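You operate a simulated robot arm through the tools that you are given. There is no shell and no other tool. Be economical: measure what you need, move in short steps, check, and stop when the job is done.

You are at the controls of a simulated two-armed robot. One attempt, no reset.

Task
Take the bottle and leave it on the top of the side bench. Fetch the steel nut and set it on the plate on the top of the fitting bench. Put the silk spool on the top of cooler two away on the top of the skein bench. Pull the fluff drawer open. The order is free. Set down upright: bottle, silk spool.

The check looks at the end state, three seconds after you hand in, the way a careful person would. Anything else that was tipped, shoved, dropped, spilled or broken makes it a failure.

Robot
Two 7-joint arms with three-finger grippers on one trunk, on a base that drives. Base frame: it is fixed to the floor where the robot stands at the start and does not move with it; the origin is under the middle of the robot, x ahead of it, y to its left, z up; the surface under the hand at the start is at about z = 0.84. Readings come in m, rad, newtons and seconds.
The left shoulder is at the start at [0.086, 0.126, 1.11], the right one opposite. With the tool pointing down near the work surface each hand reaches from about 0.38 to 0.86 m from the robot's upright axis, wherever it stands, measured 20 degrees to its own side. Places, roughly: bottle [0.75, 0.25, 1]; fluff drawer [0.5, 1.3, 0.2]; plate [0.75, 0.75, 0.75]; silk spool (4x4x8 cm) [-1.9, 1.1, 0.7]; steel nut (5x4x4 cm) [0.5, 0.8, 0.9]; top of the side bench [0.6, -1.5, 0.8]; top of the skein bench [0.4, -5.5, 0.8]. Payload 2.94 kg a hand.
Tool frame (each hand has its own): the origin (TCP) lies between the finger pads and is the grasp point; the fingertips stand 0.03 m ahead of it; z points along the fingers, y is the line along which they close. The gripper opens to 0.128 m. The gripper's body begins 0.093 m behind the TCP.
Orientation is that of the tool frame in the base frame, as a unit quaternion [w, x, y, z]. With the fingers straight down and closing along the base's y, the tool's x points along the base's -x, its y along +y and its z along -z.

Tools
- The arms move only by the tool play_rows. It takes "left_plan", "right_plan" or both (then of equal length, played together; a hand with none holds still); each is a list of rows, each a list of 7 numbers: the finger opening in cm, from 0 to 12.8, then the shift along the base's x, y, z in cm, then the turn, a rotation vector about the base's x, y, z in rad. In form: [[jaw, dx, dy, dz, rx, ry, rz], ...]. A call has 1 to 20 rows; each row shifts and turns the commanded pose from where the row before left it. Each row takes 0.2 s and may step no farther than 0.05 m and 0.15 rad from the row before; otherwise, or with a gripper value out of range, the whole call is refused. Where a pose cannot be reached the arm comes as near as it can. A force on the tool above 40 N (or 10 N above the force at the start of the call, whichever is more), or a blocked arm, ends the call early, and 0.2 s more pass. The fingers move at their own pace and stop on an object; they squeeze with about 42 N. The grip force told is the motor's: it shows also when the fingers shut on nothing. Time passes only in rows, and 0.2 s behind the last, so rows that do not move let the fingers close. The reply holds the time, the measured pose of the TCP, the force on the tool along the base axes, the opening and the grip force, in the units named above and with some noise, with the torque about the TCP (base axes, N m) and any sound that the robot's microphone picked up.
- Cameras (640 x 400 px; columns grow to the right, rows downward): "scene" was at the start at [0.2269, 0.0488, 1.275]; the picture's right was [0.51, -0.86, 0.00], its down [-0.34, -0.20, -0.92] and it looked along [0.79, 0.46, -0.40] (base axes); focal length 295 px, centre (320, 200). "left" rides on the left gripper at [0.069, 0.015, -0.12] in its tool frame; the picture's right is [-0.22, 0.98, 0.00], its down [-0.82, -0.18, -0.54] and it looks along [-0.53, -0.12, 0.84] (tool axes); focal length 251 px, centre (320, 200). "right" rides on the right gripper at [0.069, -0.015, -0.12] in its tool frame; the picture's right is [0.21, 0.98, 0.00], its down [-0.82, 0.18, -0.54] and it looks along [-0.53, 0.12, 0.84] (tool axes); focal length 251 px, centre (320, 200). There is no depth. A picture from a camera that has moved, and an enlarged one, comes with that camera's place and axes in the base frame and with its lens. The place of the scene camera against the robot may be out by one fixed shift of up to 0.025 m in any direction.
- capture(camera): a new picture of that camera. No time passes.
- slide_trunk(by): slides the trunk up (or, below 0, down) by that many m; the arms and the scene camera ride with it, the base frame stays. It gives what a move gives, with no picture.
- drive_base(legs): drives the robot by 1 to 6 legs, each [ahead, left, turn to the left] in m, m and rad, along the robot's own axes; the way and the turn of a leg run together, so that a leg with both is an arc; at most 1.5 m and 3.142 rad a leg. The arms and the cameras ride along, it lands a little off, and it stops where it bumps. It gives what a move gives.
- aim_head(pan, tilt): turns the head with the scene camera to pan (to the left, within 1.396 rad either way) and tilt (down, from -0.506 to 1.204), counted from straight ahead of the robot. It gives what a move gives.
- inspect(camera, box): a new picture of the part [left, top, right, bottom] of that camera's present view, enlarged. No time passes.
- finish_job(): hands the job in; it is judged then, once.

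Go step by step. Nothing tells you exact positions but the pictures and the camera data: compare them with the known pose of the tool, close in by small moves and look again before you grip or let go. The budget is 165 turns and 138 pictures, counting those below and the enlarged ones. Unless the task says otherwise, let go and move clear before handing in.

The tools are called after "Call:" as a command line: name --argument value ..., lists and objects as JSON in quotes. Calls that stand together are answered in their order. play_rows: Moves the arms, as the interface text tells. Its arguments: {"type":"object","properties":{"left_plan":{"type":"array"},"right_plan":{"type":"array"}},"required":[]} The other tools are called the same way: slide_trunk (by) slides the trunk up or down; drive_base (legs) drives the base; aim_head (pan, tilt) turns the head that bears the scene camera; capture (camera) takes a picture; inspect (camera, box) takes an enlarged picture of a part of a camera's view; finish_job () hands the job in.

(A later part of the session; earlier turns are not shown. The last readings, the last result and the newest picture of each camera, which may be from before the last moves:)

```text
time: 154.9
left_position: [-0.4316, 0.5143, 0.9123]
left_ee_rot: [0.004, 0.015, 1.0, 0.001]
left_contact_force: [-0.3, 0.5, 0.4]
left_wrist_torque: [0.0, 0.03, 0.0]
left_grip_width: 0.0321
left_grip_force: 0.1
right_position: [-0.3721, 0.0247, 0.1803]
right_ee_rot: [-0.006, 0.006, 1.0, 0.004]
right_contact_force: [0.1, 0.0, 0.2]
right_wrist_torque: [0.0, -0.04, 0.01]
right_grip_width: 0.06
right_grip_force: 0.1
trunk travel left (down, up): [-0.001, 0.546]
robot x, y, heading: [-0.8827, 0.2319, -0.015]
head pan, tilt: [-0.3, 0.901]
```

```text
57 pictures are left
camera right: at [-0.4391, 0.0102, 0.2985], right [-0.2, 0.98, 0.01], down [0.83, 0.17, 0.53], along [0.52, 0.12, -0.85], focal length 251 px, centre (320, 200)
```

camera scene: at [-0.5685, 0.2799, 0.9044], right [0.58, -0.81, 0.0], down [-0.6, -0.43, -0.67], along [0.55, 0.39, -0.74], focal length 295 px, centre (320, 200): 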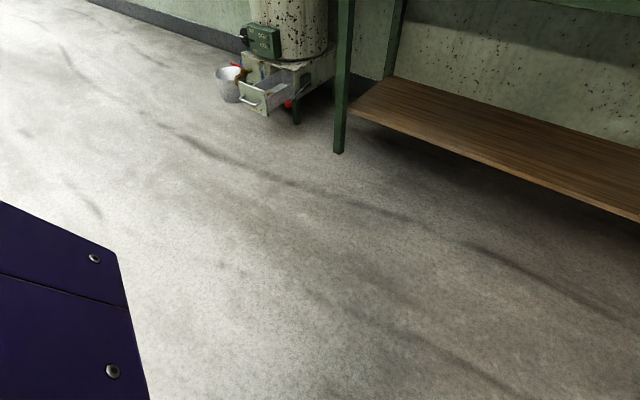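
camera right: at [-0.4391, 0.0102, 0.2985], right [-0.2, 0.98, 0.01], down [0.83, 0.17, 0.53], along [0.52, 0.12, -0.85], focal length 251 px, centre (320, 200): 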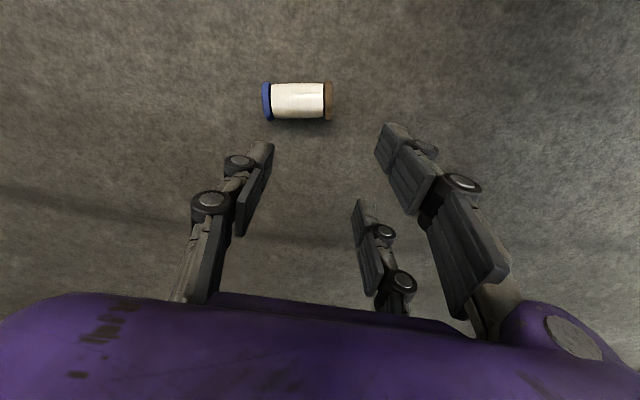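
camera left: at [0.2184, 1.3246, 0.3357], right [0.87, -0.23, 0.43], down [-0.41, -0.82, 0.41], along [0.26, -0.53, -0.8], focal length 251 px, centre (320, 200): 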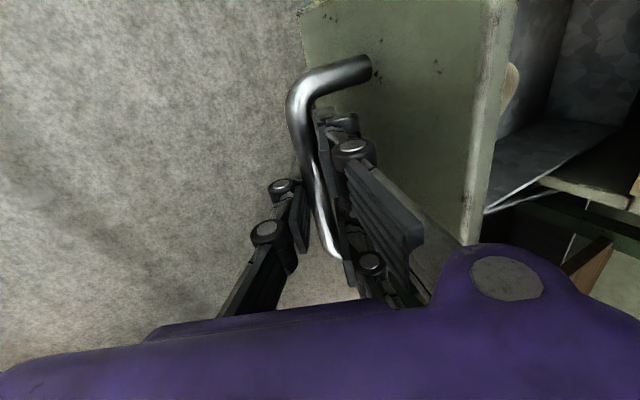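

The hand reaches low, good. Plan: pick the spool with the left hand (blue cap end lies toward its inner side), turn it upright in the air, hand over to the right hand from above. First raise the right hand, pre-turn the left, and shift the base right.

Call:
play_rows --right_plan '[[6, 0, 0, 4.5, 0, 0, 0], [6, 0, 0, 4.5, 0, 0, 0], [6, 0, 0, 4.5, 0, 0, 0], [6, 0, 0, 4.5, 0, 0, 0], [6, 0, 0, 4.5, 0, 0, 0], [6, 0, 0, 4.5, 0, 0, 0], [6, 0, 0, 4.5, 0, 0, 0], [6, 0, 0, 4.5, 0, 0, 0], [6, 0, 0, 4.5, 0, 0, 0], [6, 0, 0, 4.5, 0, 0, 0], [6, 0, 0, 4.5, 0, 0, 0], [6, 0, 0, 4.5, 0, 0, 0], [6, 0, 0, 4.5, 0, 0, 0], [6, 0, 0, 4.5, 0, 0, 0]]' --left_plan '[[6, 0, 0, 0, 0, 0, -0.149], [6, 0, 0, 0, 0, 0, -0.149], [6, 0, 0, 0, 0, 0, -0.149], [6, 0, 0, 0, 0, 0, -0.149], [6, 0, 0, 0, 0, 0, -0.149], [6, 0, 0, 0, 0, 0, -0.149], [6, 0, 0, 0, 0, 0, -0.149], [6, 0, 0, 0, 0, 0, -0.149], [6, 0, 0, 0, 0, 0, -0.149], [6, 0, 0, -3, 0, 0, 0], [6, 0, 0, -4, 0, 0, 0], [6, 0, 0, -4, 0, 0, 0], [6, 0, 0, -4, 0, 0, 0], [6, 0, 0, -4, 0, 0, 0]]'

Call:
drive_base --legs '[[0, -0.47, 0]]'

Call:
capture --camera "left"

```text
time: 157.9
left_position: [-0.4323, 0.5139, 0.7236]
left_ee_rot: [0.004, 0.633, 0.774, -0.002]
left_contact_force: [-0.7, 0.0, -0.6]
left_wrist_torque: [0.0, 0.01, 0.02]
left_grip_width: 0.0602
left_grip_force: 0.1
right_position: [-0.3711, 0.029, 0.8084]
right_ee_rot: [-0.008, 0.006, 1.0, 0.003]
right_contact_force: [1.3, 0.8, 0.4]
right_wrist_torque: [-0.01, 0.02, -0.04]
right_grip_width: 0.0602
right_grip_force: 0.0
trunk travel left (down, up): [-0.001, 0.546]
robot x, y, heading: [-0.8834, 0.233, -0.011]
head pan, tilt: [-0.3, 0.901]
```

```text
time: 162.6
left_position: [-0.4377, 0.0464, 0.7226]
left_ee_rot: [0.003, 0.633, 0.774, -0.001]
left_contact_force: [0.1, 0.3, -0.8]
left_wrist_torque: [-0.01, 0.02, -0.02]
left_grip_width: 0.0601
left_grip_force: 0.0
right_position: [-0.3771, -0.4407, 0.8078]
right_ee_rot: [-0.007, 0.007, 1.0, 0.005]
right_contact_force: [-0.3, 0.6, 0.0]
right_wrist_torque: [0.0, 0.01, -0.02]
right_grip_width: 0.0598
right_grip_force: 0.1
trunk travel left (down, up): [-0.001, 0.546]
robot x, y, heading: [-0.8895, -0.2335, -0.011]
head pan, tilt: [-0.3, 0.901]
```

```text
56 pictures are left
camera left: at [-0.4369, 0.1172, 0.8418], right [1.0, -0.02, 0.0], down [-0.02, -0.84, 0.55], along [-0.01, -0.55, -0.84], focal length 251 px, centre (320, 200)
```

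left: 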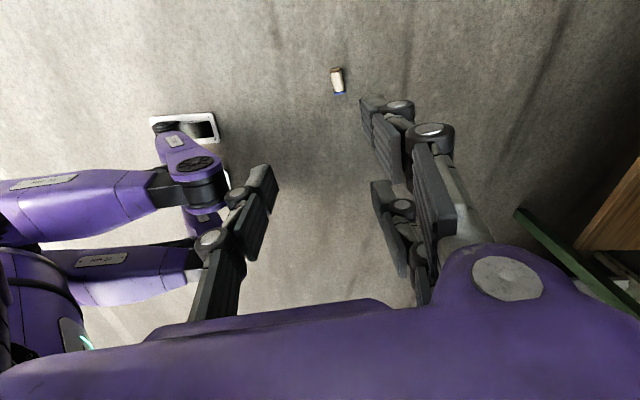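

Call:
play_rows --left_plan '[[7, 1, -0.5, -4.4, 0, 0, 0], [7, 1, -0.5, -4.4, 0, 0, 0], [7, 1, -0.5, -4.4, 0, 0, 0], [7, 1, -0.5, -4.4, 0, 0, 0], [7, 1, -0.5, -4.4, 0, 0, 0], [7, 0, 0, -4.5, 0, 0, 0], [7, 0, 0, -4.5, 0, 0, 0], [7, 0, 0, -4.5, 0, 0, 0], [7, 0, 0, -4.5, 0, 0, 0], [7, 0, 0, -4.5, 0, 0, 0], [7, 0, 0, -4.5, 0, 0, 0], [7, 0, 0, -4.5, 0, 0, 0], [7, 0, 0, -4, 0, 0, 0], [7, 0, 0, 0, 0, 0, 0]]'

Call:
capture --camera "left"

```text
time: 165.6
left_position: [-0.386, 0.0198, 0.1471]
left_ee_rot: [0.003, 0.634, 0.773, -0.003]
left_contact_force: [0.4, 0.8, 0.3]
left_wrist_torque: [-0.02, -0.04, 0.01]
left_grip_width: 0.07
left_grip_force: 0.1
right_position: [-0.3781, -0.4405, 0.8083]
right_ee_rot: [-0.007, 0.007, 1.0, 0.005]
right_contact_force: [0.3, 0.1, -0.9]
right_wrist_torque: [0.01, 0.01, -0.02]
right_grip_width: 0.0599
right_grip_force: 0.1
trunk travel left (down, up): [-0.001, 0.546]
robot x, y, heading: [-0.8869, -0.2341, -0.013]
head pan, tilt: [-0.3, 0.901]
```

```text
55 pictures are left
camera left: at [-0.3866, 0.0918, 0.2669], right [1.0, -0.02, 0.0], down [-0.02, -0.84, 0.55], along [-0.01, -0.55, -0.84], focal length 251 px, centre (320, 200)
```

left: 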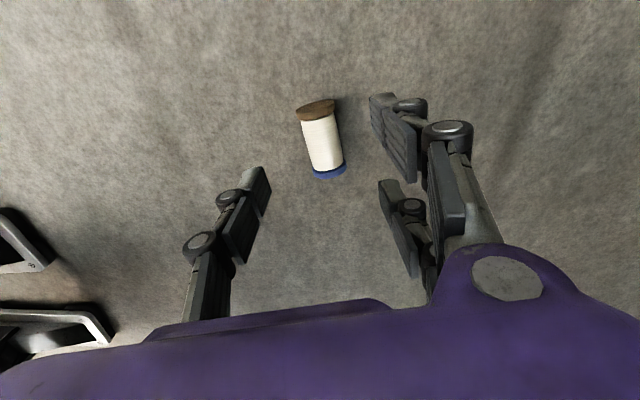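

The hand axis meets the spool 2 cm toward its brown end, as wanted. Descend to near the floor.

Call:
play_rows --left_plan '[[7, 0, 0, -4, 0, 0, 0], [7, 0, 0, -3, 0, 0, 0], [7, 0, 0, -2.5, 0, 0, 0], [7, 0, 0, -1, 0, 0, 0], [7, 0, 0, 0, 0, 0, 0]]'

Call:
capture --camera "left"

```text
time: 166.8
left_position: [-0.3866, 0.0201, 0.0411]
left_ee_rot: [0.003, 0.634, 0.773, -0.002]
left_contact_force: [-0.3, -0.2, -0.3]
left_wrist_torque: [0.0, -0.01, -0.01]
left_grip_width: 0.0701
left_grip_force: 0.1
right_position: [-0.3772, -0.4401, 0.8087]
right_ee_rot: [-0.007, 0.007, 1.0, 0.005]
right_contact_force: [0.2, -0.4, 0.2]
right_wrist_torque: [-0.02, -0.01, -0.01]
right_grip_width: 0.0601
right_grip_force: 0.1
trunk travel left (down, up): [-0.001, 0.546]
robot x, y, heading: [-0.8861, -0.2353, -0.017]
head pan, tilt: [-0.3, 0.901]
```

```text
54 pictures are left
camera left: at [-0.3856, 0.0916, 0.1611], right [1.0, -0.02, 0.0], down [-0.02, -0.84, 0.55], along [-0.01, -0.55, -0.84], focal length 251 px, centre (320, 200)
```

left: 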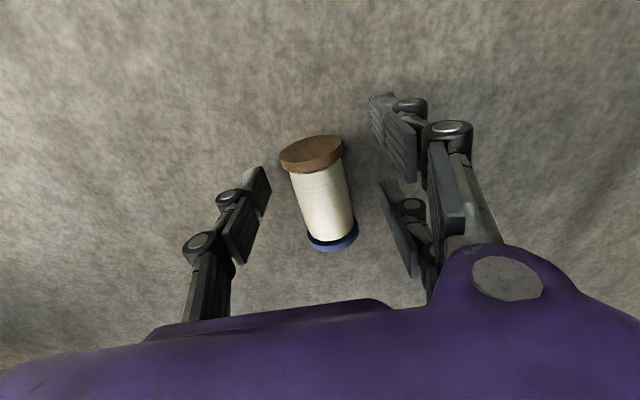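

Call:
play_rows --left_plan '[[7, 0.1, -0.3, -0.4, 0, 0, 0], [5, 0, 0, 0, 0, 0, 0], [3, 0, 0, 0, 0, 0, 0], [0, 0, 0, 0, 0, 0, 0], [0, 0, 0, 0, 0, 0, 0], [0, 0, 0, 0, 0, 0, 0]]'

Call:
capture --camera "left"

```text
time: 168.2
left_position: [-0.3857, 0.0166, 0.0403]
left_ee_rot: [0.003, 0.633, 0.774, -0.002]
left_contact_force: [0.4, -0.1, 0.4]
left_wrist_torque: [0.03, -0.01, 0.0]
left_grip_width: 0.0339
left_grip_force: 42.4
right_position: [-0.3771, -0.4412, 0.8076]
right_ee_rot: [-0.007, 0.007, 1.0, 0.005]
right_contact_force: [0.8, -0.3, -0.7]
right_wrist_torque: [0.0, -0.02, -0.03]
right_grip_width: 0.0599
right_grip_force: 0.1
trunk travel left (down, up): [-0.001, 0.546]
robot x, y, heading: [-0.8872, -0.2326, -0.014]
head pan, tilt: [-0.3, 0.901]
```

```text
53 pictures are left
camera left: at [-0.3849, 0.0886, 0.1579], right [1.0, -0.02, 0.0], down [-0.02, -0.84, 0.55], along [-0.01, -0.55, -0.84], focal length 251 px, centre (320, 200)
```

left: 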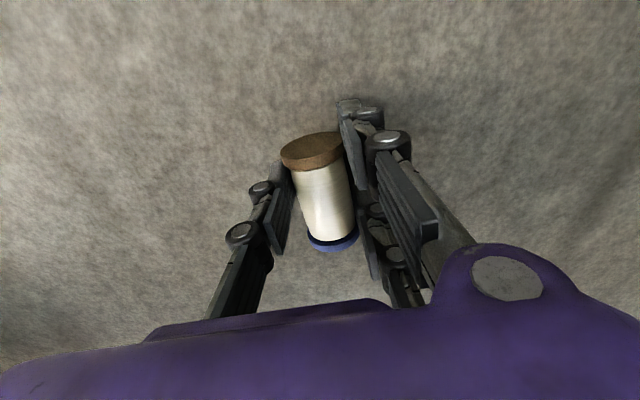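

Good: 3.4 cm is the full silk diameter, so it's centred. Lift.

Call:
play_rows --left_plan '[[0, 0, 0, 2, 0, 0, 0], [0, 0, 0, 4, 0, 0, 0], [0, 0, 0, 4, 0, 0, 0], [0, 0, 0, 4, 0, 0, 0], [0, 0, 0, 4, 0, 0, 0], [0, 0, 0, 4, 0, 0, 0], [0, 0, 0, 4, 0, 0, 0], [0, 0, 0, 4, 0, 0, 0], [0, 0, 0, 4, 0, 0, 0], [0, 0, 0, 4, 0, 0, 0], [0, 0, 0, 4, 0, 0, 0], [0, 0, 0, 4, 0, 0, 0], [0, 0, 0, 4, 0, 0, 0], [0, 0, 0, 4, 0, 0, 0], [0, 0, 0, 4, 0, 0, 0]]'

Call:
slide_trunk --by 0.3

Call:
capture --camera "left"

```text
time: 171.3
left_position: [-0.3884, 0.0175, 0.6168]
left_ee_rot: [0.003, 0.634, 0.773, -0.003]
left_contact_force: [0.4, -0.5, -1.2]
left_wrist_torque: [0.01, 0.0, 0.02]
left_grip_width: 0.0336
left_grip_force: 41.9
right_position: [-0.3772, -0.4405, 0.8066]
right_ee_rot: [-0.007, 0.007, 1.0, 0.004]
right_contact_force: [0.1, 0.0, 0.1]
right_wrist_torque: [0.01, -0.01, 0.02]
right_grip_width: 0.0599
right_grip_force: 0.0
trunk travel left (down, up): [-0.001, 0.546]
robot x, y, heading: [-0.8822, -0.2337, -0.014]
head pan, tilt: [-0.3, 0.901]
```

```text
time: 174.3
left_position: [-0.3865, 0.0182, 0.9179]
left_ee_rot: [0.001, 0.633, 0.774, -0.003]
left_contact_force: [0.2, 0.5, 0.0]
left_wrist_torque: [0.02, 0.02, 0.02]
left_grip_width: 0.0337
left_grip_force: 41.6
right_position: [-0.3768, -0.4411, 1.1072]
right_ee_rot: [-0.007, 0.007, 1.0, 0.004]
right_contact_force: [0.5, -0.1, 0.4]
right_wrist_torque: [0.01, 0.04, 0.01]
right_grip_width: 0.06
right_grip_force: 0.0
trunk travel left (down, up): [-0.301, 0.246]
robot x, y, heading: [-0.8854, -0.2313, -0.011]
head pan, tilt: [-0.3, 0.901]
```

```text
52 pictures are left
camera left: at [-0.3857, 0.0893, 1.0374], right [1.0, -0.02, 0.0], down [-0.02, -0.84, 0.55], along [-0.01, -0.55, -0.84], focal length 251 px, centre (320, 200)
```

left: 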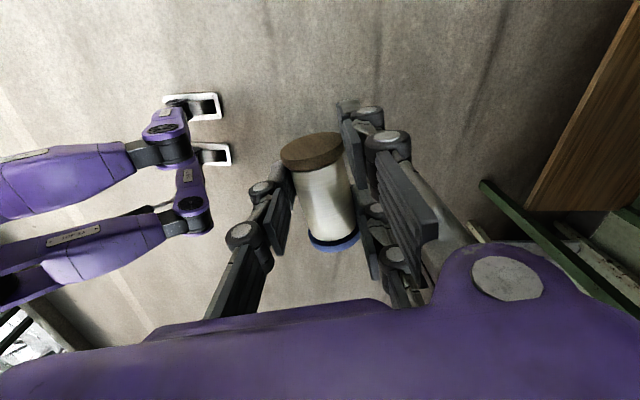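

Held well. Now rotate the left hand about its closing axis to stand the spool upright with the blue cap up.

Call:
play_rows --left_plan '[[0, 0, 0.5, 1, -0.137, -0.028, 0], [0, 0, 0.5, 1, -0.137, -0.028, 0], [0, 0, 0.5, 1, -0.137, -0.028, 0], [0, 0, 0.5, 1, -0.137, -0.028, 0], [0, 0, 0.5, 1, -0.137, -0.028, 0], [0, 0, 0.5, 1, -0.137, -0.028, 0], [0, 0, 0, 0, -0.137, -0.028, 0], [0, 0, 0, 0, -0.137, -0.028, 0], [0, 0, 0, 0, -0.137, -0.028, 0], [0, 0, 0, 0, -0.137, -0.028, 0], [0, 0, 0, 0, -0.137, -0.028, 0], [0, 0, 0, 0, 0, 0, 0]]'

Call:
aim_head --pan 0.3 --tilt 0.6

Call:
capture --camera "scene"

```text
time: 176.9
left_position: [-0.3856, 0.0486, 0.9791]
left_ee_rot: [0.542, 0.453, 0.553, -0.441]
left_contact_force: [-1.2, 0.4, -1.2]
left_wrist_torque: [0.05, -0.01, -0.02]
left_grip_width: 0.0337
left_grip_force: 42.1
right_position: [-0.3776, -0.4407, 1.1093]
right_ee_rot: [-0.008, 0.007, 1.0, 0.005]
right_contact_force: [-0.2, -0.2, -0.3]
right_wrist_torque: [-0.02, -0.02, 0.01]
right_grip_width: 0.0601
right_grip_force: 0.1
trunk travel left (down, up): [-0.301, 0.246]
robot x, y, heading: [-0.8899, -0.2352, -0.016]
head pan, tilt: [-0.3, 0.901]
```

```text
time: 177.9
left_position: [-0.3867, 0.0477, 0.9792]
left_ee_rot: [0.541, 0.454, 0.554, -0.441]
left_contact_force: [-0.2, 0.1, -1.3]
left_wrist_torque: [0.0, 0.02, 0.03]
left_grip_width: 0.0338
left_grip_force: 41.9
right_position: [-0.3765, -0.441, 1.1083]
right_ee_rot: [-0.007, 0.007, 1.0, 0.005]
right_contact_force: [-0.5, 0.2, 0.4]
right_wrist_torque: [0.02, -0.01, 0.0]
right_grip_width: 0.0601
right_grip_force: 0.0
trunk travel left (down, up): [-0.301, 0.246]
robot x, y, heading: [-0.8858, -0.2344, -0.012]
head pan, tilt: [0.3, 0.6]
```

```text
51 pictures are left
camera scene: at [-0.6495, -0.2086, 1.2344], right [0.28, -0.96, 0.0], down [-0.54, -0.16, -0.82], along [0.79, 0.23, -0.57], focal length 295 px, centre (320, 200)
```

scene: 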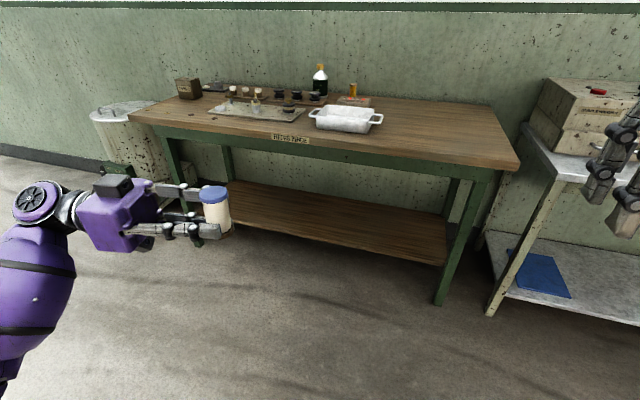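

The spool is upright, blue cap up. Move the left hand to the middle, then bring the right hand above it.

Call:
play_rows --left_plan '[[0, 0, -4, 0, 0, 0, 0], [0, 0, -4, 0, 0, 0, 0], [0, 0, -4, 0, 0, 0, 0], [0, 0, -4, 0, 0, 0, 0], [0, 0, -3, 0, 0, 0, 0], [0, 0, 0, 0, 0, 0, 0]]'

Call:
play_rows --right_plan '[[8, 0, 1, 2, 0, 0, 0], [8, 0, 4, 0, 0, 0, 0], [8, 0, 4, 0, 0, 0, 0], [8, 0, 4, 0, 0, 0, 0], [8, 0, 4, 0, 0, 0, 0], [8, 0, 4, 0, 0, 0, 0], [8, 0, 3, 0, 0, 0, 0], [8, 0, 0, 0, 0, 0, 0]]'

Call:
capture --camera "right"

Call:
capture --camera "scene"

```text
time: 179.3
left_position: [-0.3836, -0.1437, 0.9771]
left_ee_rot: [0.542, 0.453, 0.553, -0.441]
left_contact_force: [-0.2, 0.5, -0.4]
left_wrist_torque: [0.01, 0.01, 0.02]
left_grip_width: 0.0337
left_grip_force: 42.3
right_position: [-0.3774, -0.4413, 1.107]
right_ee_rot: [-0.007, 0.007, 1.0, 0.004]
right_contact_force: [-0.2, 0.4, -0.5]
right_wrist_torque: [0.02, -0.01, 0.03]
right_grip_width: 0.0602
right_grip_force: 0.2
trunk travel left (down, up): [-0.301, 0.246]
robot x, y, heading: [-0.8841, -0.2348, -0.014]
head pan, tilt: [0.3, 0.6]
```

```text
time: 181.2
left_position: [-0.3848, -0.1458, 0.9773]
left_ee_rot: [0.541, 0.454, 0.554, -0.44]
left_contact_force: [-0.1, 0.1, 0.3]
left_wrist_torque: [0.05, -0.02, 0.03]
left_grip_width: 0.034
left_grip_force: 42.3
right_position: [-0.3776, -0.2021, 1.1283]
right_ee_rot: [-0.007, 0.007, 1.0, 0.004]
right_contact_force: [-0.5, 0.3, -0.6]
right_wrist_torque: [0.02, -0.01, -0.01]
right_grip_width: 0.0799
right_grip_force: 0.0
trunk travel left (down, up): [-0.301, 0.246]
robot x, y, heading: [-0.8868, -0.2334, -0.015]
head pan, tilt: [0.3, 0.6]
```

```text
50 pictures are left
camera right: at [-0.4446, -0.2171, 1.2479], right [-0.2, 0.98, 0.01], down [0.83, 0.16, 0.53], along [0.52, 0.12, -0.85], focal length 251 px, centre (320, 200)
```

right: 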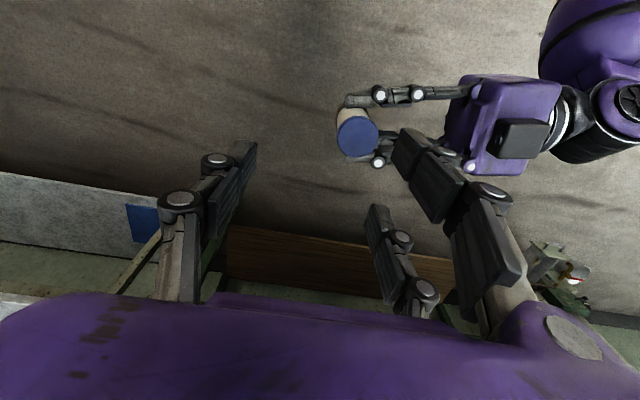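

```text
49 pictures are left
camera scene: at [-0.6496, -0.2092, 1.2344], right [0.28, -0.96, 0.0], down [-0.54, -0.16, -0.83], along [0.79, 0.23, -0.56], focal length 295 px, centre (320, 200)
```

scene: 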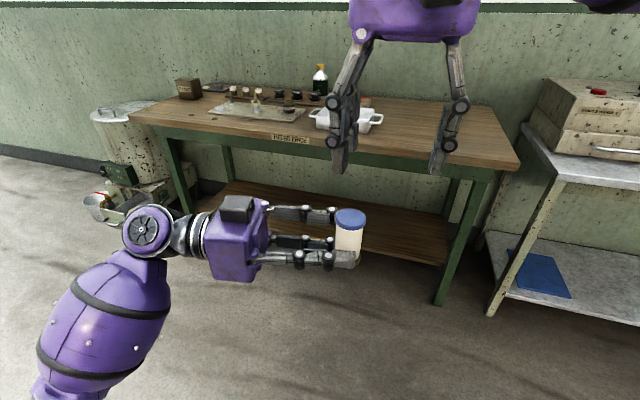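

Estimates agree: spool axis at (-0.381, -0.166), top z≈1.03. Align and descend partially.

Call:
play_rows --right_plan '[[8, -0.2, 1.8, 0, 0, 0, 0], [8, -0.2, 1.8, 0, 0, 0, 0], [8, 0, 0, -3, 0, 0, 0], [8, 0, 0, -3, 0, 0, 0], [8, 0, 0, 0, 0, 0, 0]]'

Call:
capture --camera "right"

Call:
inspect --camera "scene" --box '[250, 110, 450, 290]'

```text
time: 182.3
left_position: [-0.3843, -0.1443, 0.9775]
left_ee_rot: [0.541, 0.454, 0.553, -0.441]
left_contact_force: [-0.6, 0.4, 0.2]
left_wrist_torque: [0.03, 0.0, -0.03]
left_grip_width: 0.0339
left_grip_force: 41.7
right_position: [-0.3806, -0.1665, 1.0687]
right_ee_rot: [-0.008, 0.007, 1.0, 0.005]
right_contact_force: [-0.5, -0.7, 0.7]
right_wrist_torque: [-0.02, 0.03, 0.0]
right_grip_width: 0.08
right_grip_force: 0.0
trunk travel left (down, up): [-0.301, 0.246]
robot x, y, heading: [-0.8877, -0.2352, -0.014]
head pan, tilt: [0.3, 0.6]
```

```text
48 pictures are left
camera right: at [-0.4482, -0.1822, 1.1881], right [-0.2, 0.98, 0.01], down [0.83, 0.16, 0.53], along [0.52, 0.12, -0.85], focal length 251 px, centre (320, 200)
```

right: 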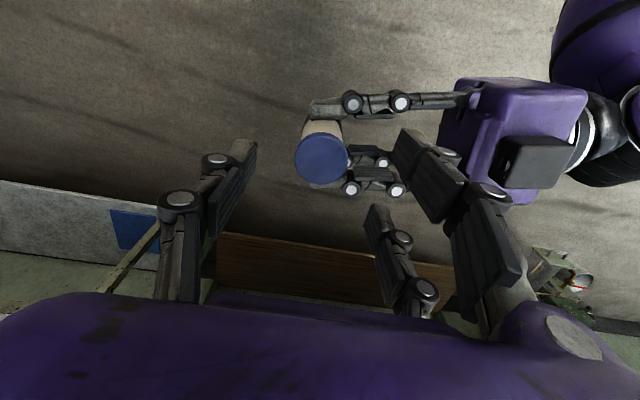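

```text
2.22 times, centred on (350, 200) of scene
camera zoom: at [-0.6498, -0.2085, 1.2345], right [0.28, -0.96, 0.0], down [-0.54, -0.16, -0.83], along [0.79, 0.23, -0.56], focal length 655 px, centre (253, 200)
```

zoom: 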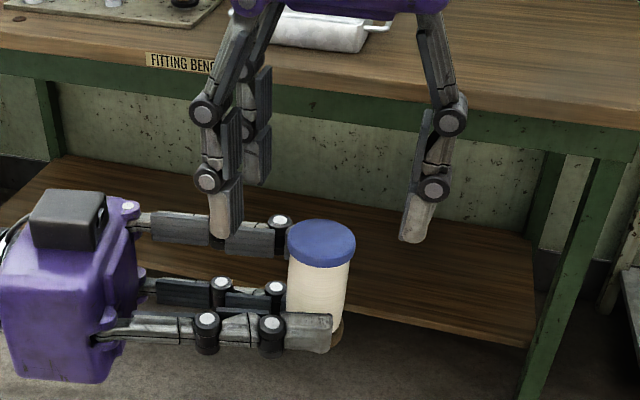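

Centred. Descend 3.8 cm and close on the cap/upper silk.

Call:
play_rows --right_plan '[[8, 0, 0, -2, 0, 0, 0], [8, 0, 0, -1.6, 0, 0, 0], [8, 0, 0, 0, 0, 0, 0], [6, 0, 0, 0, 0, 0, 0], [4, 0, 0, 0, 0, 0, 0], [0, 0, 0, 0, 0, 0, 0], [0, 0, 0, 0, 0, 0, 0]]'

Call:
capture --camera "right"

Call:
inspect --camera "scene" --box '[250, 110, 450, 290]'

```text
time: 183.5
left_position: [-0.3857, -0.1466, 0.9725]
left_ee_rot: [0.535, 0.456, 0.557, -0.443]
left_contact_force: [0.1, -2.7, -12.9]
left_wrist_torque: [-0.06, 0.28, -0.09]
left_grip_width: 0.0337
left_grip_force: 41.7
right_position: [-0.381, -0.1625, 1.0362]
right_ee_rot: [-0.003, 0.006, 1.0, 0.012]
right_contact_force: [0.8, 2.7, 13.4]
right_wrist_torque: [0.45, -0.25, 0.05]
right_grip_width: 0.0461
right_grip_force: 5.0
trunk travel left (down, up): [-0.301, 0.246]
robot x, y, heading: [-0.8845, -0.2335, -0.018]
head pan, tilt: [0.3, 0.6]
stopped in row 5 (left hand): the force on the tool passed its limit at 44 N (the readings are from after the stop); the commanded pose is now the measured one
```

```text
46 pictures are left
camera right: at [-0.4492, -0.1806, 1.1553], right [-0.2, 0.98, 0.03], down [0.83, 0.16, 0.54], along [0.52, 0.13, -0.84], focal length 251 px, centre (320, 200)
```

right: 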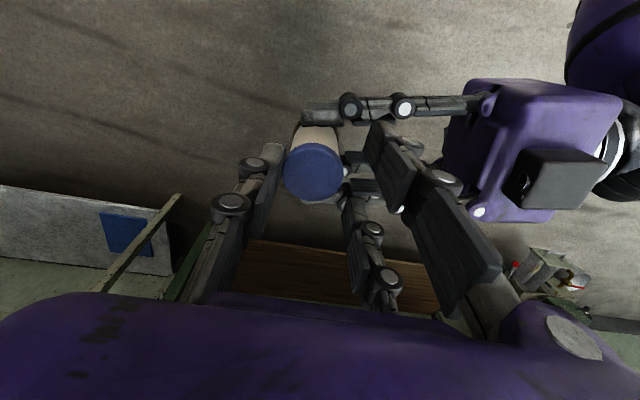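

```text
2.22 times, centred on (350, 200) of scene
camera zoom: at [-0.6496, -0.2085, 1.2344], right [0.28, -0.96, 0.0], down [-0.54, -0.16, -0.83], along [0.79, 0.23, -0.56], focal length 655 px, centre (253, 200)
```

zoom: 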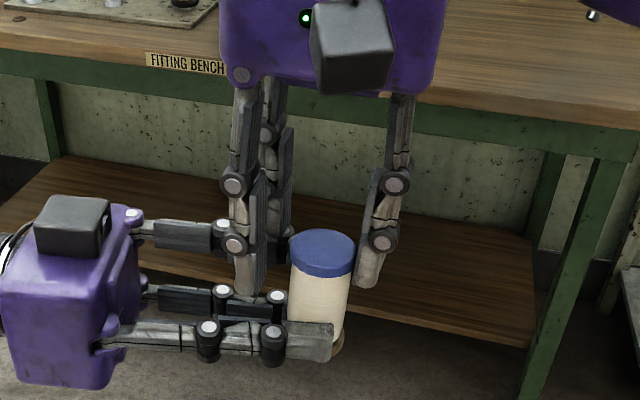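

The right inner fingers met the left finger linkages. Raise the right hand 1 cm and grip just the cap.

Call:
play_rows --right_plan '[[8, 0, 0, 0.6, 0, 0, 0], [8, 0, -0.3, 0.4, 0, 0, 0], [8, 0, 0, 0, 0, 0, 0]]'

Call:
capture --camera "right"

```text
time: 184.3
left_position: [-0.3855, -0.1464, 0.9739]
left_ee_rot: [0.537, 0.456, 0.556, -0.442]
left_contact_force: [-1.3, -0.9, -0.8]
left_wrist_torque: [-0.04, -0.02, -0.01]
left_grip_width: 0.0336
left_grip_force: 41.7
right_position: [-0.3808, -0.1668, 1.044]
right_ee_rot: [-0.005, 0.006, 1.0, 0.01]
right_contact_force: [-0.6, 0.8, -0.1]
right_wrist_torque: [0.0, 0.02, 0.03]
right_grip_width: 0.0799
right_grip_force: 0.0
trunk travel left (down, up): [-0.301, 0.246]
robot x, y, heading: [-0.8827, -0.2323, -0.013]
head pan, tilt: [0.3, 0.6]
```

```text
44 pictures are left
camera right: at [-0.4486, -0.1838, 1.1639], right [-0.2, 0.98, 0.02], down [0.83, 0.16, 0.54], along [0.52, 0.13, -0.84], focal length 251 px, centre (320, 200)
```

right: 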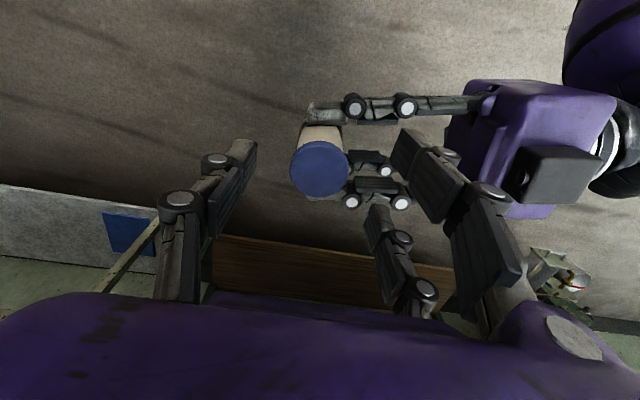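

Call:
play_rows --right_plan '[[6, -0.2, 0, 0, 0, 0, 0], [5, 0, 0, 0, 0, 0, 0], [4, 0, 0, 0, 0, 0, 0], [2, 0, 0, 0, 0, 0, 0], [2, 0, 0, 0, 0, 0, 0]]'

Call:
capture --camera "right"

Call:
inspect --camera "scene" --box '[250, 110, 450, 290]'

```text
time: 185.5
left_position: [-0.3837, -0.1449, 0.9743]
left_ee_rot: [0.537, 0.455, 0.557, -0.442]
left_contact_force: [-3.1, 21.1, -2.4]
left_wrist_torque: [-0.85, -0.24, 0.02]
left_grip_width: 0.034
left_grip_force: 42.0
right_position: [-0.382, -0.1682, 1.0446]
right_ee_rot: [-0.006, 0.006, 1.0, 0.009]
right_contact_force: [2.7, -20.8, 2.1]
right_wrist_torque: [-0.57, 0.05, 0.0]
right_grip_width: 0.0337
right_grip_force: 9.8
trunk travel left (down, up): [-0.301, 0.246]
robot x, y, heading: [-0.8842, -0.2349, -0.017]
head pan, tilt: [0.3, 0.6]
```

```text
43 pictures are left
camera right: at [-0.4502, -0.1844, 1.1636], right [-0.2, 0.98, 0.02], down [0.83, 0.16, 0.54], along [0.52, 0.12, -0.84], focal length 251 px, centre (320, 200)
```

right: 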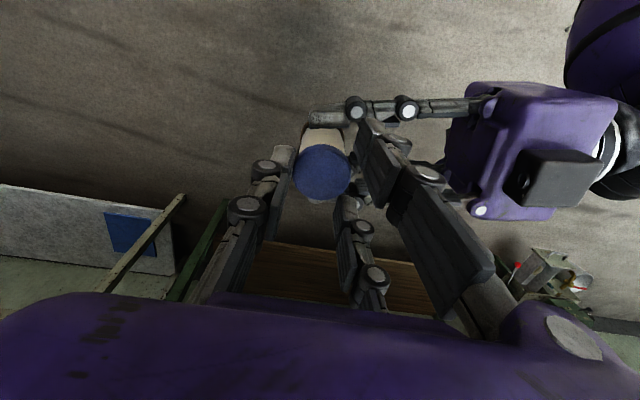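

```text
2.22 times, centred on (350, 200) of scene
camera zoom: at [-0.6496, -0.2085, 1.2344], right [0.28, -0.96, 0.0], down [-0.54, -0.16, -0.83], along [0.79, 0.23, -0.56], focal length 655 px, centre (253, 200)
```

zoom: 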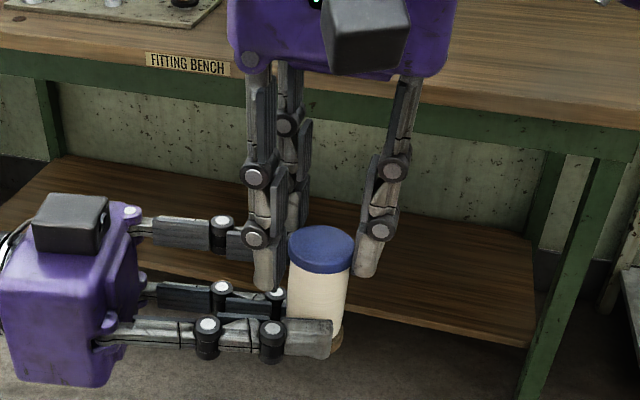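

Call:
play_rows --right_plan '[[1, 0, -0.2, 0, 0, 0, 0], [1, 0, -0.2, 0, 0, 0, 0], [1, 0, 0, 0, 0, 0, 0]]'

```text
time: 186.3
left_position: [-0.3852, -0.1454, 0.9731]
left_ee_rot: [0.536, 0.456, 0.555, -0.443]
left_contact_force: [-3.4, 12.4, -1.9]
left_wrist_torque: [-0.4, -0.16, 0.11]
left_grip_width: 0.0339
left_grip_force: 42.0
right_position: [-0.3831, -0.1699, 1.0453]
right_ee_rot: [-0.005, 0.006, 1.0, 0.011]
right_contact_force: [4.6, -13.0, 1.1]
right_wrist_torque: [-0.5, -0.21, -0.2]
right_grip_width: 0.0286
right_grip_force: 41.9
trunk travel left (down, up): [-0.301, 0.246]
robot x, y, heading: [-0.8868, -0.2331, -0.013]
head pan, tilt: [0.3, 0.6]
```

Call:
capture --camera "right"

Call:
inspect --camera "scene" --box '[290, 170, 410, 260]'

```text
41 pictures are left
camera right: at [-0.4506, -0.1876, 1.1636], right [-0.2, 0.98, 0.02], down [0.83, 0.16, 0.54], along [0.52, 0.13, -0.84], focal length 251 px, centre (320, 200)
```

right: 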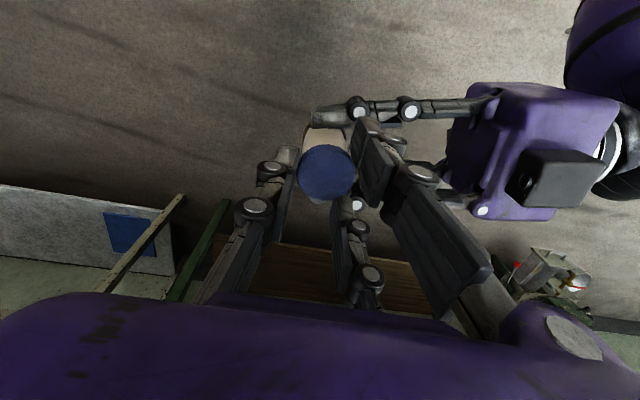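

```text
4.44 times, centred on (350, 215) of scene
camera zoom: at [-0.6495, -0.2085, 1.2344], right [0.28, -0.96, 0.0], down [-0.54, -0.16, -0.83], along [0.79, 0.23, -0.56], focal length 1310 px, centre (187, 133)
```

zoom: 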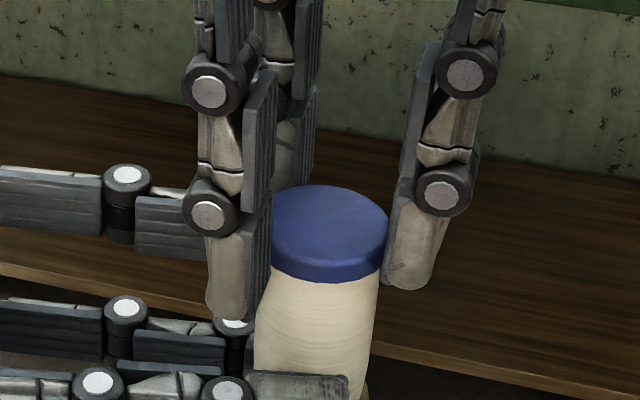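

It looks like a firm three‑point grip on the cap. Open the left hand and withdraw it toward +y.

Call:
play_rows --left_plan '[[4.2, 0, 0, 0, 0, 0, 0], [5.5, 0, 0, 0, 0, 0, 0], [5.5, 0, 0, 0, 0, 0, 0], [5.5, -0.2, 1, -0.2, 0, 0, 0], [5.5, -0.4, 2, 0, 0, 0, 0], [5.5, -0.8, 4, 0, 0, 0, 0], [5.5, -0.8, 4, 0, 0, 0, 0], [5.5, -0.8, 4, 0, 0, 0, 0], [5.5, 0, 0, 0, 0, 0, 0]]'

Call:
capture --camera "right"

Call:
inspect --camera "scene" --box '[250, 110, 450, 290]'

```text
time: 188.3
left_position: [-0.4142, 0.0079, 0.9705]
left_ee_rot: [0.537, 0.455, 0.556, -0.442]
left_contact_force: [-0.4, 0.0, 0.2]
left_wrist_torque: [0.01, 0.0, -0.03]
left_grip_width: 0.0549
left_grip_force: 0.1
right_position: [-0.3831, -0.1712, 1.0457]
right_ee_rot: [-0.005, 0.005, 1.0, 0.01]
right_contact_force: [0.1, -0.4, -0.7]
right_wrist_torque: [0.02, 0.0, 0.01]
right_grip_width: 0.0247
right_grip_force: 42.3
trunk travel left (down, up): [-0.301, 0.246]
robot x, y, heading: [-0.8886, -0.2353, -0.015]
head pan, tilt: [0.3, 0.6]
```

```text
39 pictures are left
camera right: at [-0.4506, -0.188, 1.1636], right [-0.2, 0.98, 0.02], down [0.83, 0.16, 0.54], along [0.52, 0.13, -0.84], focal length 251 px, centre (320, 200)
```

right: 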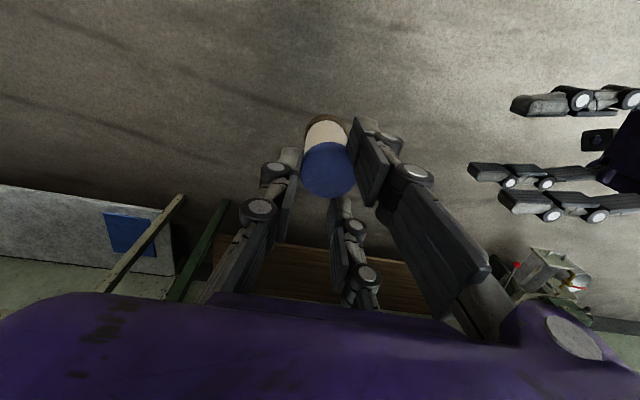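

```text
2.22 times, centred on (350, 200) of scene
camera zoom: at [-0.6495, -0.2089, 1.2344], right [0.28, -0.96, 0.0], down [-0.54, -0.16, -0.83], along [0.79, 0.23, -0.56], focal length 655 px, centre (253, 200)
```

zoom: 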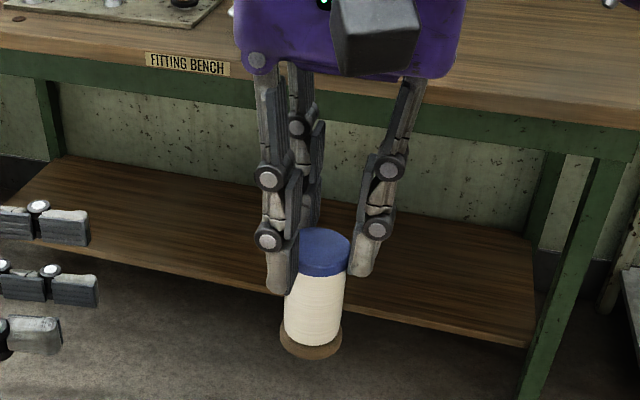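

The right grip width keeps shrinking (creep toward slipping). I quickly bring the left hand back to re-secure the spool.

Call:
play_rows --left_plan '[[6, 0.9, -4.8, 0.1, 0, 0, 0], [6, 0.9, -4.8, 0.1, 0, 0, 0], [6, 0.9, -4.8, 0, 0, 0, 0], [5, 0.1, -0.7, 0, 0, 0, 0], [2, 0, 0, 0, 0, 0, 0], [0, 0, 0, 0, 0, 0, 0], [0, 0, 0, 0, 0, 0, 0]]'

Call:
inspect --camera "scene" --box '[250, 110, 450, 290]'

```text
time: 189.9
left_position: [-0.3885, -0.1457, 0.9752]
left_ee_rot: [0.537, 0.455, 0.556, -0.442]
left_contact_force: [5.9, -1.4, 0.0]
left_wrist_torque: [0.12, -0.24, 0.21]
left_grip_width: 0.0338
left_grip_force: 41.9
right_position: [-0.3836, -0.1711, 1.0451]
right_ee_rot: [-0.005, 0.005, 1.0, 0.011]
right_contact_force: [-6.3, 1.2, -1.2]
right_wrist_torque: [-0.07, 0.64, -0.08]
right_grip_width: 0.0243
right_grip_force: 41.9
trunk travel left (down, up): [-0.301, 0.246]
robot x, y, heading: [-0.8872, -0.2339, -0.014]
head pan, tilt: [0.3, 0.6]
```

```text
2.22 times, centred on (350, 200) of scene
camera zoom: at [-0.6495, -0.2085, 1.2344], right [0.28, -0.96, 0.0], down [-0.54, -0.16, -0.83], along [0.79, 0.23, -0.56], focal length 655 px, centre (253, 200)
```

zoom: 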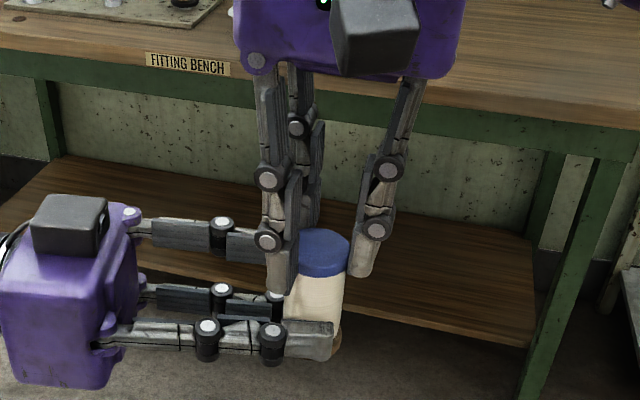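

Left holds it again. I'll drive to the fitting bench with both hands holding, release left there, and let the right hand set it straight down on the bench's free right end for a proper regrasp.

Call:
drive_base --legs '[[0.5, -0.22, 0.015], [0.28, 0, 0]]'

Call:
capture --camera "scene"

```text
time: 194.6
left_position: [0.3801, -0.3453, 0.9745]
left_ee_rot: [0.543, 0.447, 0.563, -0.434]
left_contact_force: [15.1, -1.7, 3.6]
left_wrist_torque: [-0.07, 0.2, 0.29]
left_grip_width: 0.0339
left_grip_force: 42.4
right_position: [0.3866, -0.3707, 1.044]
right_ee_rot: [-0.005, -0.01, 1.0, 0.011]
right_contact_force: [-15.5, 1.8, -4.6]
right_wrist_torque: [0.09, 0.88, 0.04]
right_grip_width: 0.0242
right_grip_force: 42.1
trunk travel left (down, up): [-0.301, 0.246]
robot x, y, heading: [-0.1167, -0.4483, 0.016]
head pan, tilt: [0.3, 0.6]
```

```text
36 pictures are left
camera scene: at [0.1213, -0.4162, 1.2343], right [0.31, -0.95, 0.0], down [-0.54, -0.18, -0.82], along [0.78, 0.26, -0.57], focal length 295 px, centre (320, 200)
```

scene: 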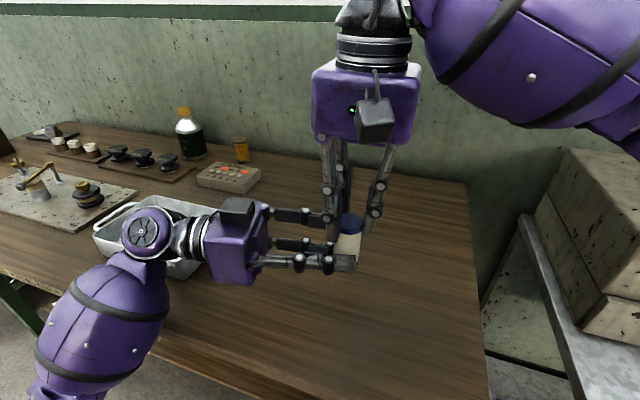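

Free bench area below. Release left, withdraw it, then lower with the right.

Call:
play_rows --left_plan '[[4.2, 0, 0, 0, 0, 0, 0], [5.5, 0, 0, 0, 0, 0, 0], [5.5, -0.6, 3, 0, 0, 0, 0], [5.5, -0.9, 4.5, 0.5, 0, 0, 0], [5.5, -0.9, 3, 3, 0, 0, 0], [5.5, -1, 1, 4, 0, 0, 0], [5.5, -2, 0, 4, 0, 0, 0]]' --right_plan '[[0, 0, 0, 0, 0, 0, 0], [0, 0, 0, 0, 0, 0, 0], [0, 0, 0, 0, 0, 0, 0], [0, 0, 0, 0, 0, 0, 0], [0, 0, 0, -3, 0, 0, 0], [0, 0, 0, -3, 0, 0, 0], [0, 0, 0, -2.5, 0, 0, 0]]'

Call:
capture --camera "scene"

```text
time: 196.2
left_position: [0.3261, -0.2272, 1.0906]
left_ee_rot: [0.544, 0.446, 0.563, -0.434]
left_contact_force: [-0.3, -0.3, 0.3]
left_wrist_torque: [-0.01, 0.04, 0.0]
left_grip_width: 0.0551
left_grip_force: 0.0
right_position: [0.3846, -0.3704, 0.9585]
right_ee_rot: [-0.005, -0.011, 1.0, 0.011]
right_contact_force: [-0.4, 0.3, -1.0]
right_wrist_torque: [0.03, 0.0, 0.0]
right_grip_width: 0.0244
right_grip_force: 41.9
trunk travel left (down, up): [-0.301, 0.246]
robot x, y, heading: [-0.1145, -0.4483, 0.015]
head pan, tilt: [0.3, 0.6]
```

```text
35 pictures are left
camera scene: at [0.1206, -0.4165, 1.2344], right [0.31, -0.95, 0.0], down [-0.54, -0.18, -0.83], along [0.78, 0.26, -0.56], focal length 295 px, centre (320, 200)
```

scene: 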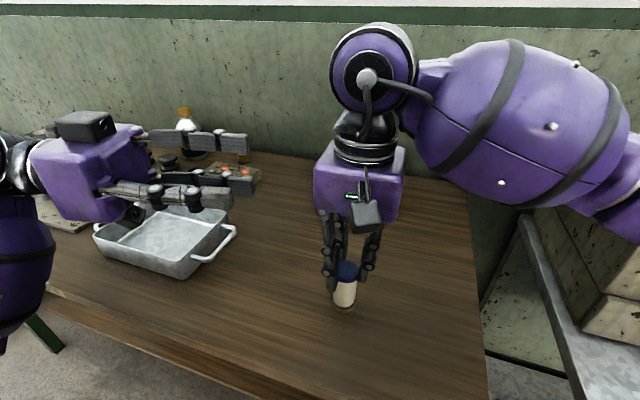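

Steady. Lower in small steps until contact.

Call:
play_rows --right_plan '[[0, 0, 0, -1, 0, 0, 0], [0, 0, 0, -0.5, 0, 0, 0], [0, 0, 0, -0.4, 0, 0, 0], [0, 0, 0, 0, 0, 0, 0]]'

Call:
inspect --camera "scene" --box '[290, 220, 410, 330]'

```text
time: 197.2
left_position: [0.3273, -0.2281, 1.0899]
left_ee_rot: [0.544, 0.446, 0.564, -0.433]
left_contact_force: [0.4, -0.1, 0.4]
left_wrist_torque: [0.0, 0.01, -0.03]
left_grip_width: 0.0548
left_grip_force: 0.1
right_position: [0.385, -0.3703, 0.9416]
right_ee_rot: [-0.006, -0.01, 1.0, 0.011]
right_contact_force: [0.0, -0.4, -0.1]
right_wrist_torque: [0.01, 0.0, -0.02]
right_grip_width: 0.0244
right_grip_force: 42.6
trunk travel left (down, up): [-0.301, 0.246]
robot x, y, heading: [-0.1155, -0.4495, 0.018]
head pan, tilt: [0.3, 0.6]
```

```text
3.64 times, centred on (350, 275) of scene
camera zoom: at [0.1208, -0.4162, 1.2344], right [0.31, -0.95, 0.0], down [-0.54, -0.18, -0.83], along [0.78, 0.26, -0.56], focal length 1071 px, centre (211, -73)
```

zoom: 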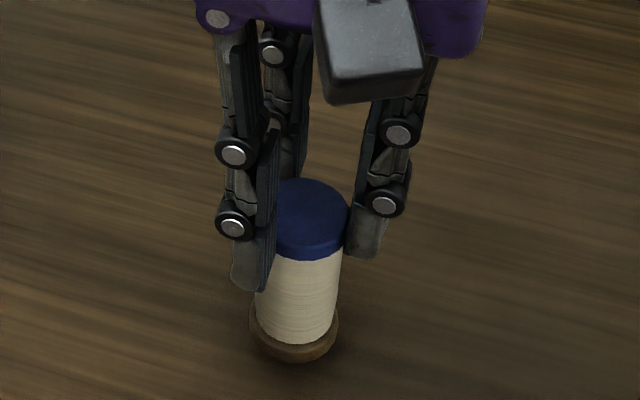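

Call:
play_rows --right_plan '[[0, 0, 0, -0.3, 0, 0, 0], [0, 0, 0, -0.3, 0, 0, 0], [0, 0, 0, 0, 0, 0, 0]]'

```text
time: 198.0
left_position: [0.3274, -0.2281, 1.0891]
left_ee_rot: [0.544, 0.446, 0.563, -0.433]
left_contact_force: [-0.1, 0.3, 0.4]
left_wrist_torque: [0.02, 0.01, 0.01]
left_grip_width: 0.0548
left_grip_force: 0.0
right_position: [0.3861, -0.3702, 0.9344]
right_ee_rot: [-0.005, -0.01, 1.0, 0.011]
right_contact_force: [1.0, -0.6, -1.8]
right_wrist_torque: [0.03, 0.03, 0.02]
right_grip_width: 0.0246
right_grip_force: 42.2
trunk travel left (down, up): [-0.301, 0.246]
robot x, y, heading: [-0.115, -0.4514, 0.013]
head pan, tilt: [0.3, 0.6]
```

Call:
play_rows --right_plan '[[0, 0, 0, -0.3, 0, 0, 0], [0, 0, 0, -0.3, 0, 0, 0], [0, 0, 0, 0, 0, 0, 0]]'

```text
time: 198.8
left_position: [0.326, -0.2282, 1.0908]
left_ee_rot: [0.545, 0.446, 0.564, -0.431]
left_contact_force: [0.2, 1.0, 0.3]
left_wrist_torque: [0.02, -0.01, 0.04]
left_grip_width: 0.055
left_grip_force: 0.1
right_position: [0.3855, -0.3706, 0.9319]
right_ee_rot: [-0.003, -0.01, 1.0, 0.011]
right_contact_force: [1.8, -3.6, 28.4]
right_wrist_torque: [-0.24, -0.5, -0.01]
right_grip_width: 0.0242
right_grip_force: 42.9
trunk travel left (down, up): [-0.301, 0.246]
robot x, y, heading: [-0.1172, -0.4472, 0.018]
head pan, tilt: [0.3, 0.6]
```

Contact. Relieve, open gently, and check it stands.

Call:
play_rows --right_plan '[[0, 0, 0, 0.25, 0, 0, 0], [3, 0, 0, 0, 0, 0, 0], [4, 0, 0, 0, 0, 0, 0], [5, 0, 0, 0, 0, 0, 0], [7, 0, 0, 0, 0, 0, 0], [8, 0, 0, 0, 0, 0, 0]]'

Call:
capture --camera "right"

Call:
inspect --camera "scene" --box '[290, 220, 410, 330]'

```text
time: 200.2
left_position: [0.3271, -0.2273, 1.0894]
left_ee_rot: [0.543, 0.447, 0.563, -0.434]
left_contact_force: [0.6, 0.0, -0.1]
left_wrist_torque: [-0.01, 0.0, -0.02]
left_grip_width: 0.0548
left_grip_force: 0.1
right_position: [0.3848, -0.3689, 0.9313]
right_ee_rot: [-0.004, -0.01, 1.0, 0.011]
right_contact_force: [0.3, -0.3, -0.1]
right_wrist_torque: [0.01, 0.03, 0.03]
right_grip_width: 0.08
right_grip_force: 0.0
trunk travel left (down, up): [-0.301, 0.246]
robot x, y, heading: [-0.1183, -0.4473, 0.02]
head pan, tilt: [0.3, 0.6]
```

```text
33 pictures are left
camera right: at [0.3184, -0.3886, 1.0502], right [-0.23, 0.97, 0.02], down [0.82, 0.19, 0.54], along [0.52, 0.14, -0.84], focal length 251 px, centre (320, 200)
```

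right: 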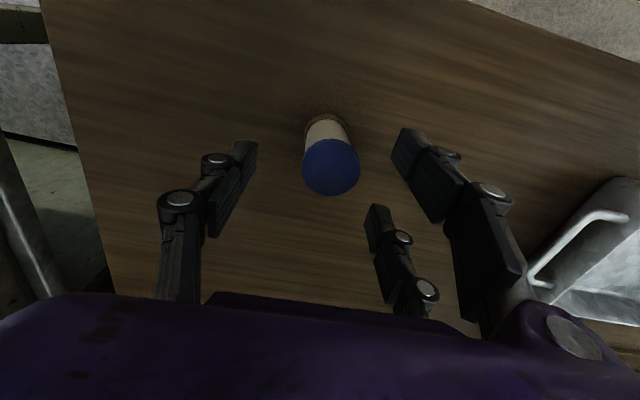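

```text
3.64 times, centred on (350, 275) of scene
camera zoom: at [0.1207, -0.4162, 1.2344], right [0.31, -0.95, 0.0], down [-0.54, -0.18, -0.83], along [0.78, 0.26, -0.56], focal length 1071 px, centre (211, -73)
```

zoom: 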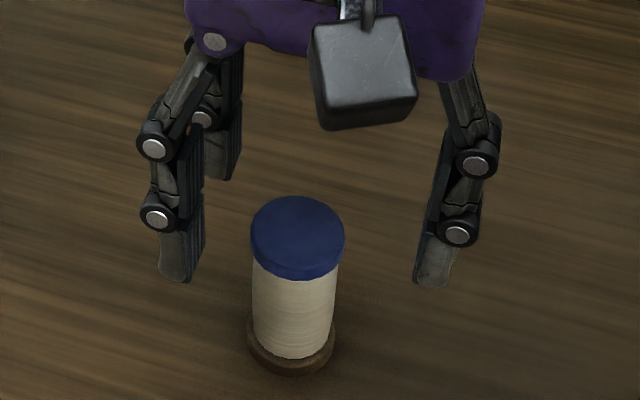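

It stands upright. Re-centre the right hand over it (about 1 cm toward me) and take a proper deep grip on the silk.

Call:
play_rows --right_plan '[[8, -0.5, 0.3, 0, 0, 0, 0], [8, -0.45, 0.2, 0, 0, 0, 0], [8, 0, 0, -1.5, 0, 0, 0], [8, 0, 0, -1.5, 0, 0, 0], [8, 0, 0, -1.4, 0, 0, 0], [8, 0, 0, 0, 0, 0, 0]]'

Call:
capture --camera "right"

```text
time: 201.6
left_position: [0.3264, -0.2273, 1.0886]
left_ee_rot: [0.544, 0.446, 0.563, -0.433]
left_contact_force: [-0.1, -1.1, -0.3]
left_wrist_torque: [0.02, 0.01, 0.0]
left_grip_width: 0.055
left_grip_force: 0.1
right_position: [0.3761, -0.3633, 0.8873]
right_ee_rot: [-0.005, -0.01, 1.0, 0.01]
right_contact_force: [-0.3, -0.7, -0.6]
right_wrist_torque: [-0.03, -0.01, 0.03]
right_grip_width: 0.0801
right_grip_force: 0.1
trunk travel left (down, up): [-0.301, 0.246]
robot x, y, heading: [-0.1164, -0.4514, 0.02]
head pan, tilt: [0.3, 0.6]
```

```text
31 pictures are left
camera right: at [0.3089, -0.3826, 1.0061], right [-0.24, 0.97, 0.02], down [0.82, 0.19, 0.54], along [0.52, 0.14, -0.84], focal length 251 px, centre (320, 200)
```

right: 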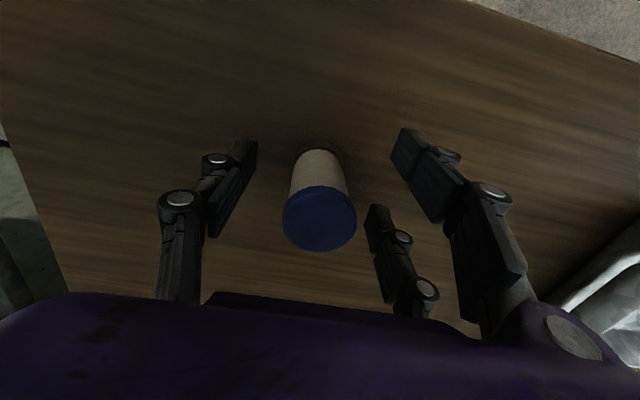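

Call:
play_rows --right_plan '[[8, -0.5, 0, 0, 0, 0, 0], [6, 0, 0, 0, 0, 0, 0], [4, 0, 0, 0, 0, 0, 0], [0, 0, 0, 0, 0, 0, 0], [0, 0, 0, 0, 0, 0, 0], [0, 0, 0, 0, 0, 0, 0]]'

Call:
inspect --camera "scene" --box '[290, 220, 410, 330]'

```text
time: 203.0
left_position: [0.3276, -0.2279, 1.0889]
left_ee_rot: [0.543, 0.447, 0.563, -0.434]
left_contact_force: [-0.6, 0.7, -0.5]
left_wrist_torque: [0.0, -0.02, 0.01]
left_grip_width: 0.055
left_grip_force: 0.0
right_position: [0.3717, -0.3645, 0.8878]
right_ee_rot: [-0.005, -0.011, 1.0, 0.009]
right_contact_force: [-0.4, 0.1, 0.8]
right_wrist_torque: [-0.05, 0.03, 0.01]
right_grip_width: 0.0331
right_grip_force: 42.3
trunk travel left (down, up): [-0.301, 0.246]
robot x, y, heading: [-0.1128, -0.4472, 0.017]
head pan, tilt: [0.3, 0.6]
```

```text
3.64 times, centred on (350, 275) of scene
camera zoom: at [0.1207, -0.4163, 1.2344], right [0.31, -0.95, 0.0], down [-0.54, -0.18, -0.83], along [0.78, 0.26, -0.56], focal length 1071 px, centre (211, -73)
```

zoom: 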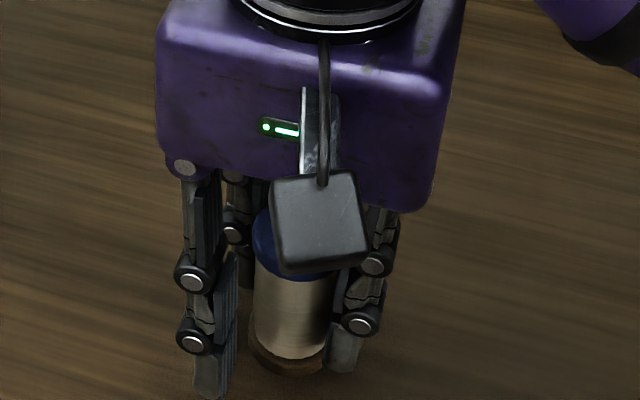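

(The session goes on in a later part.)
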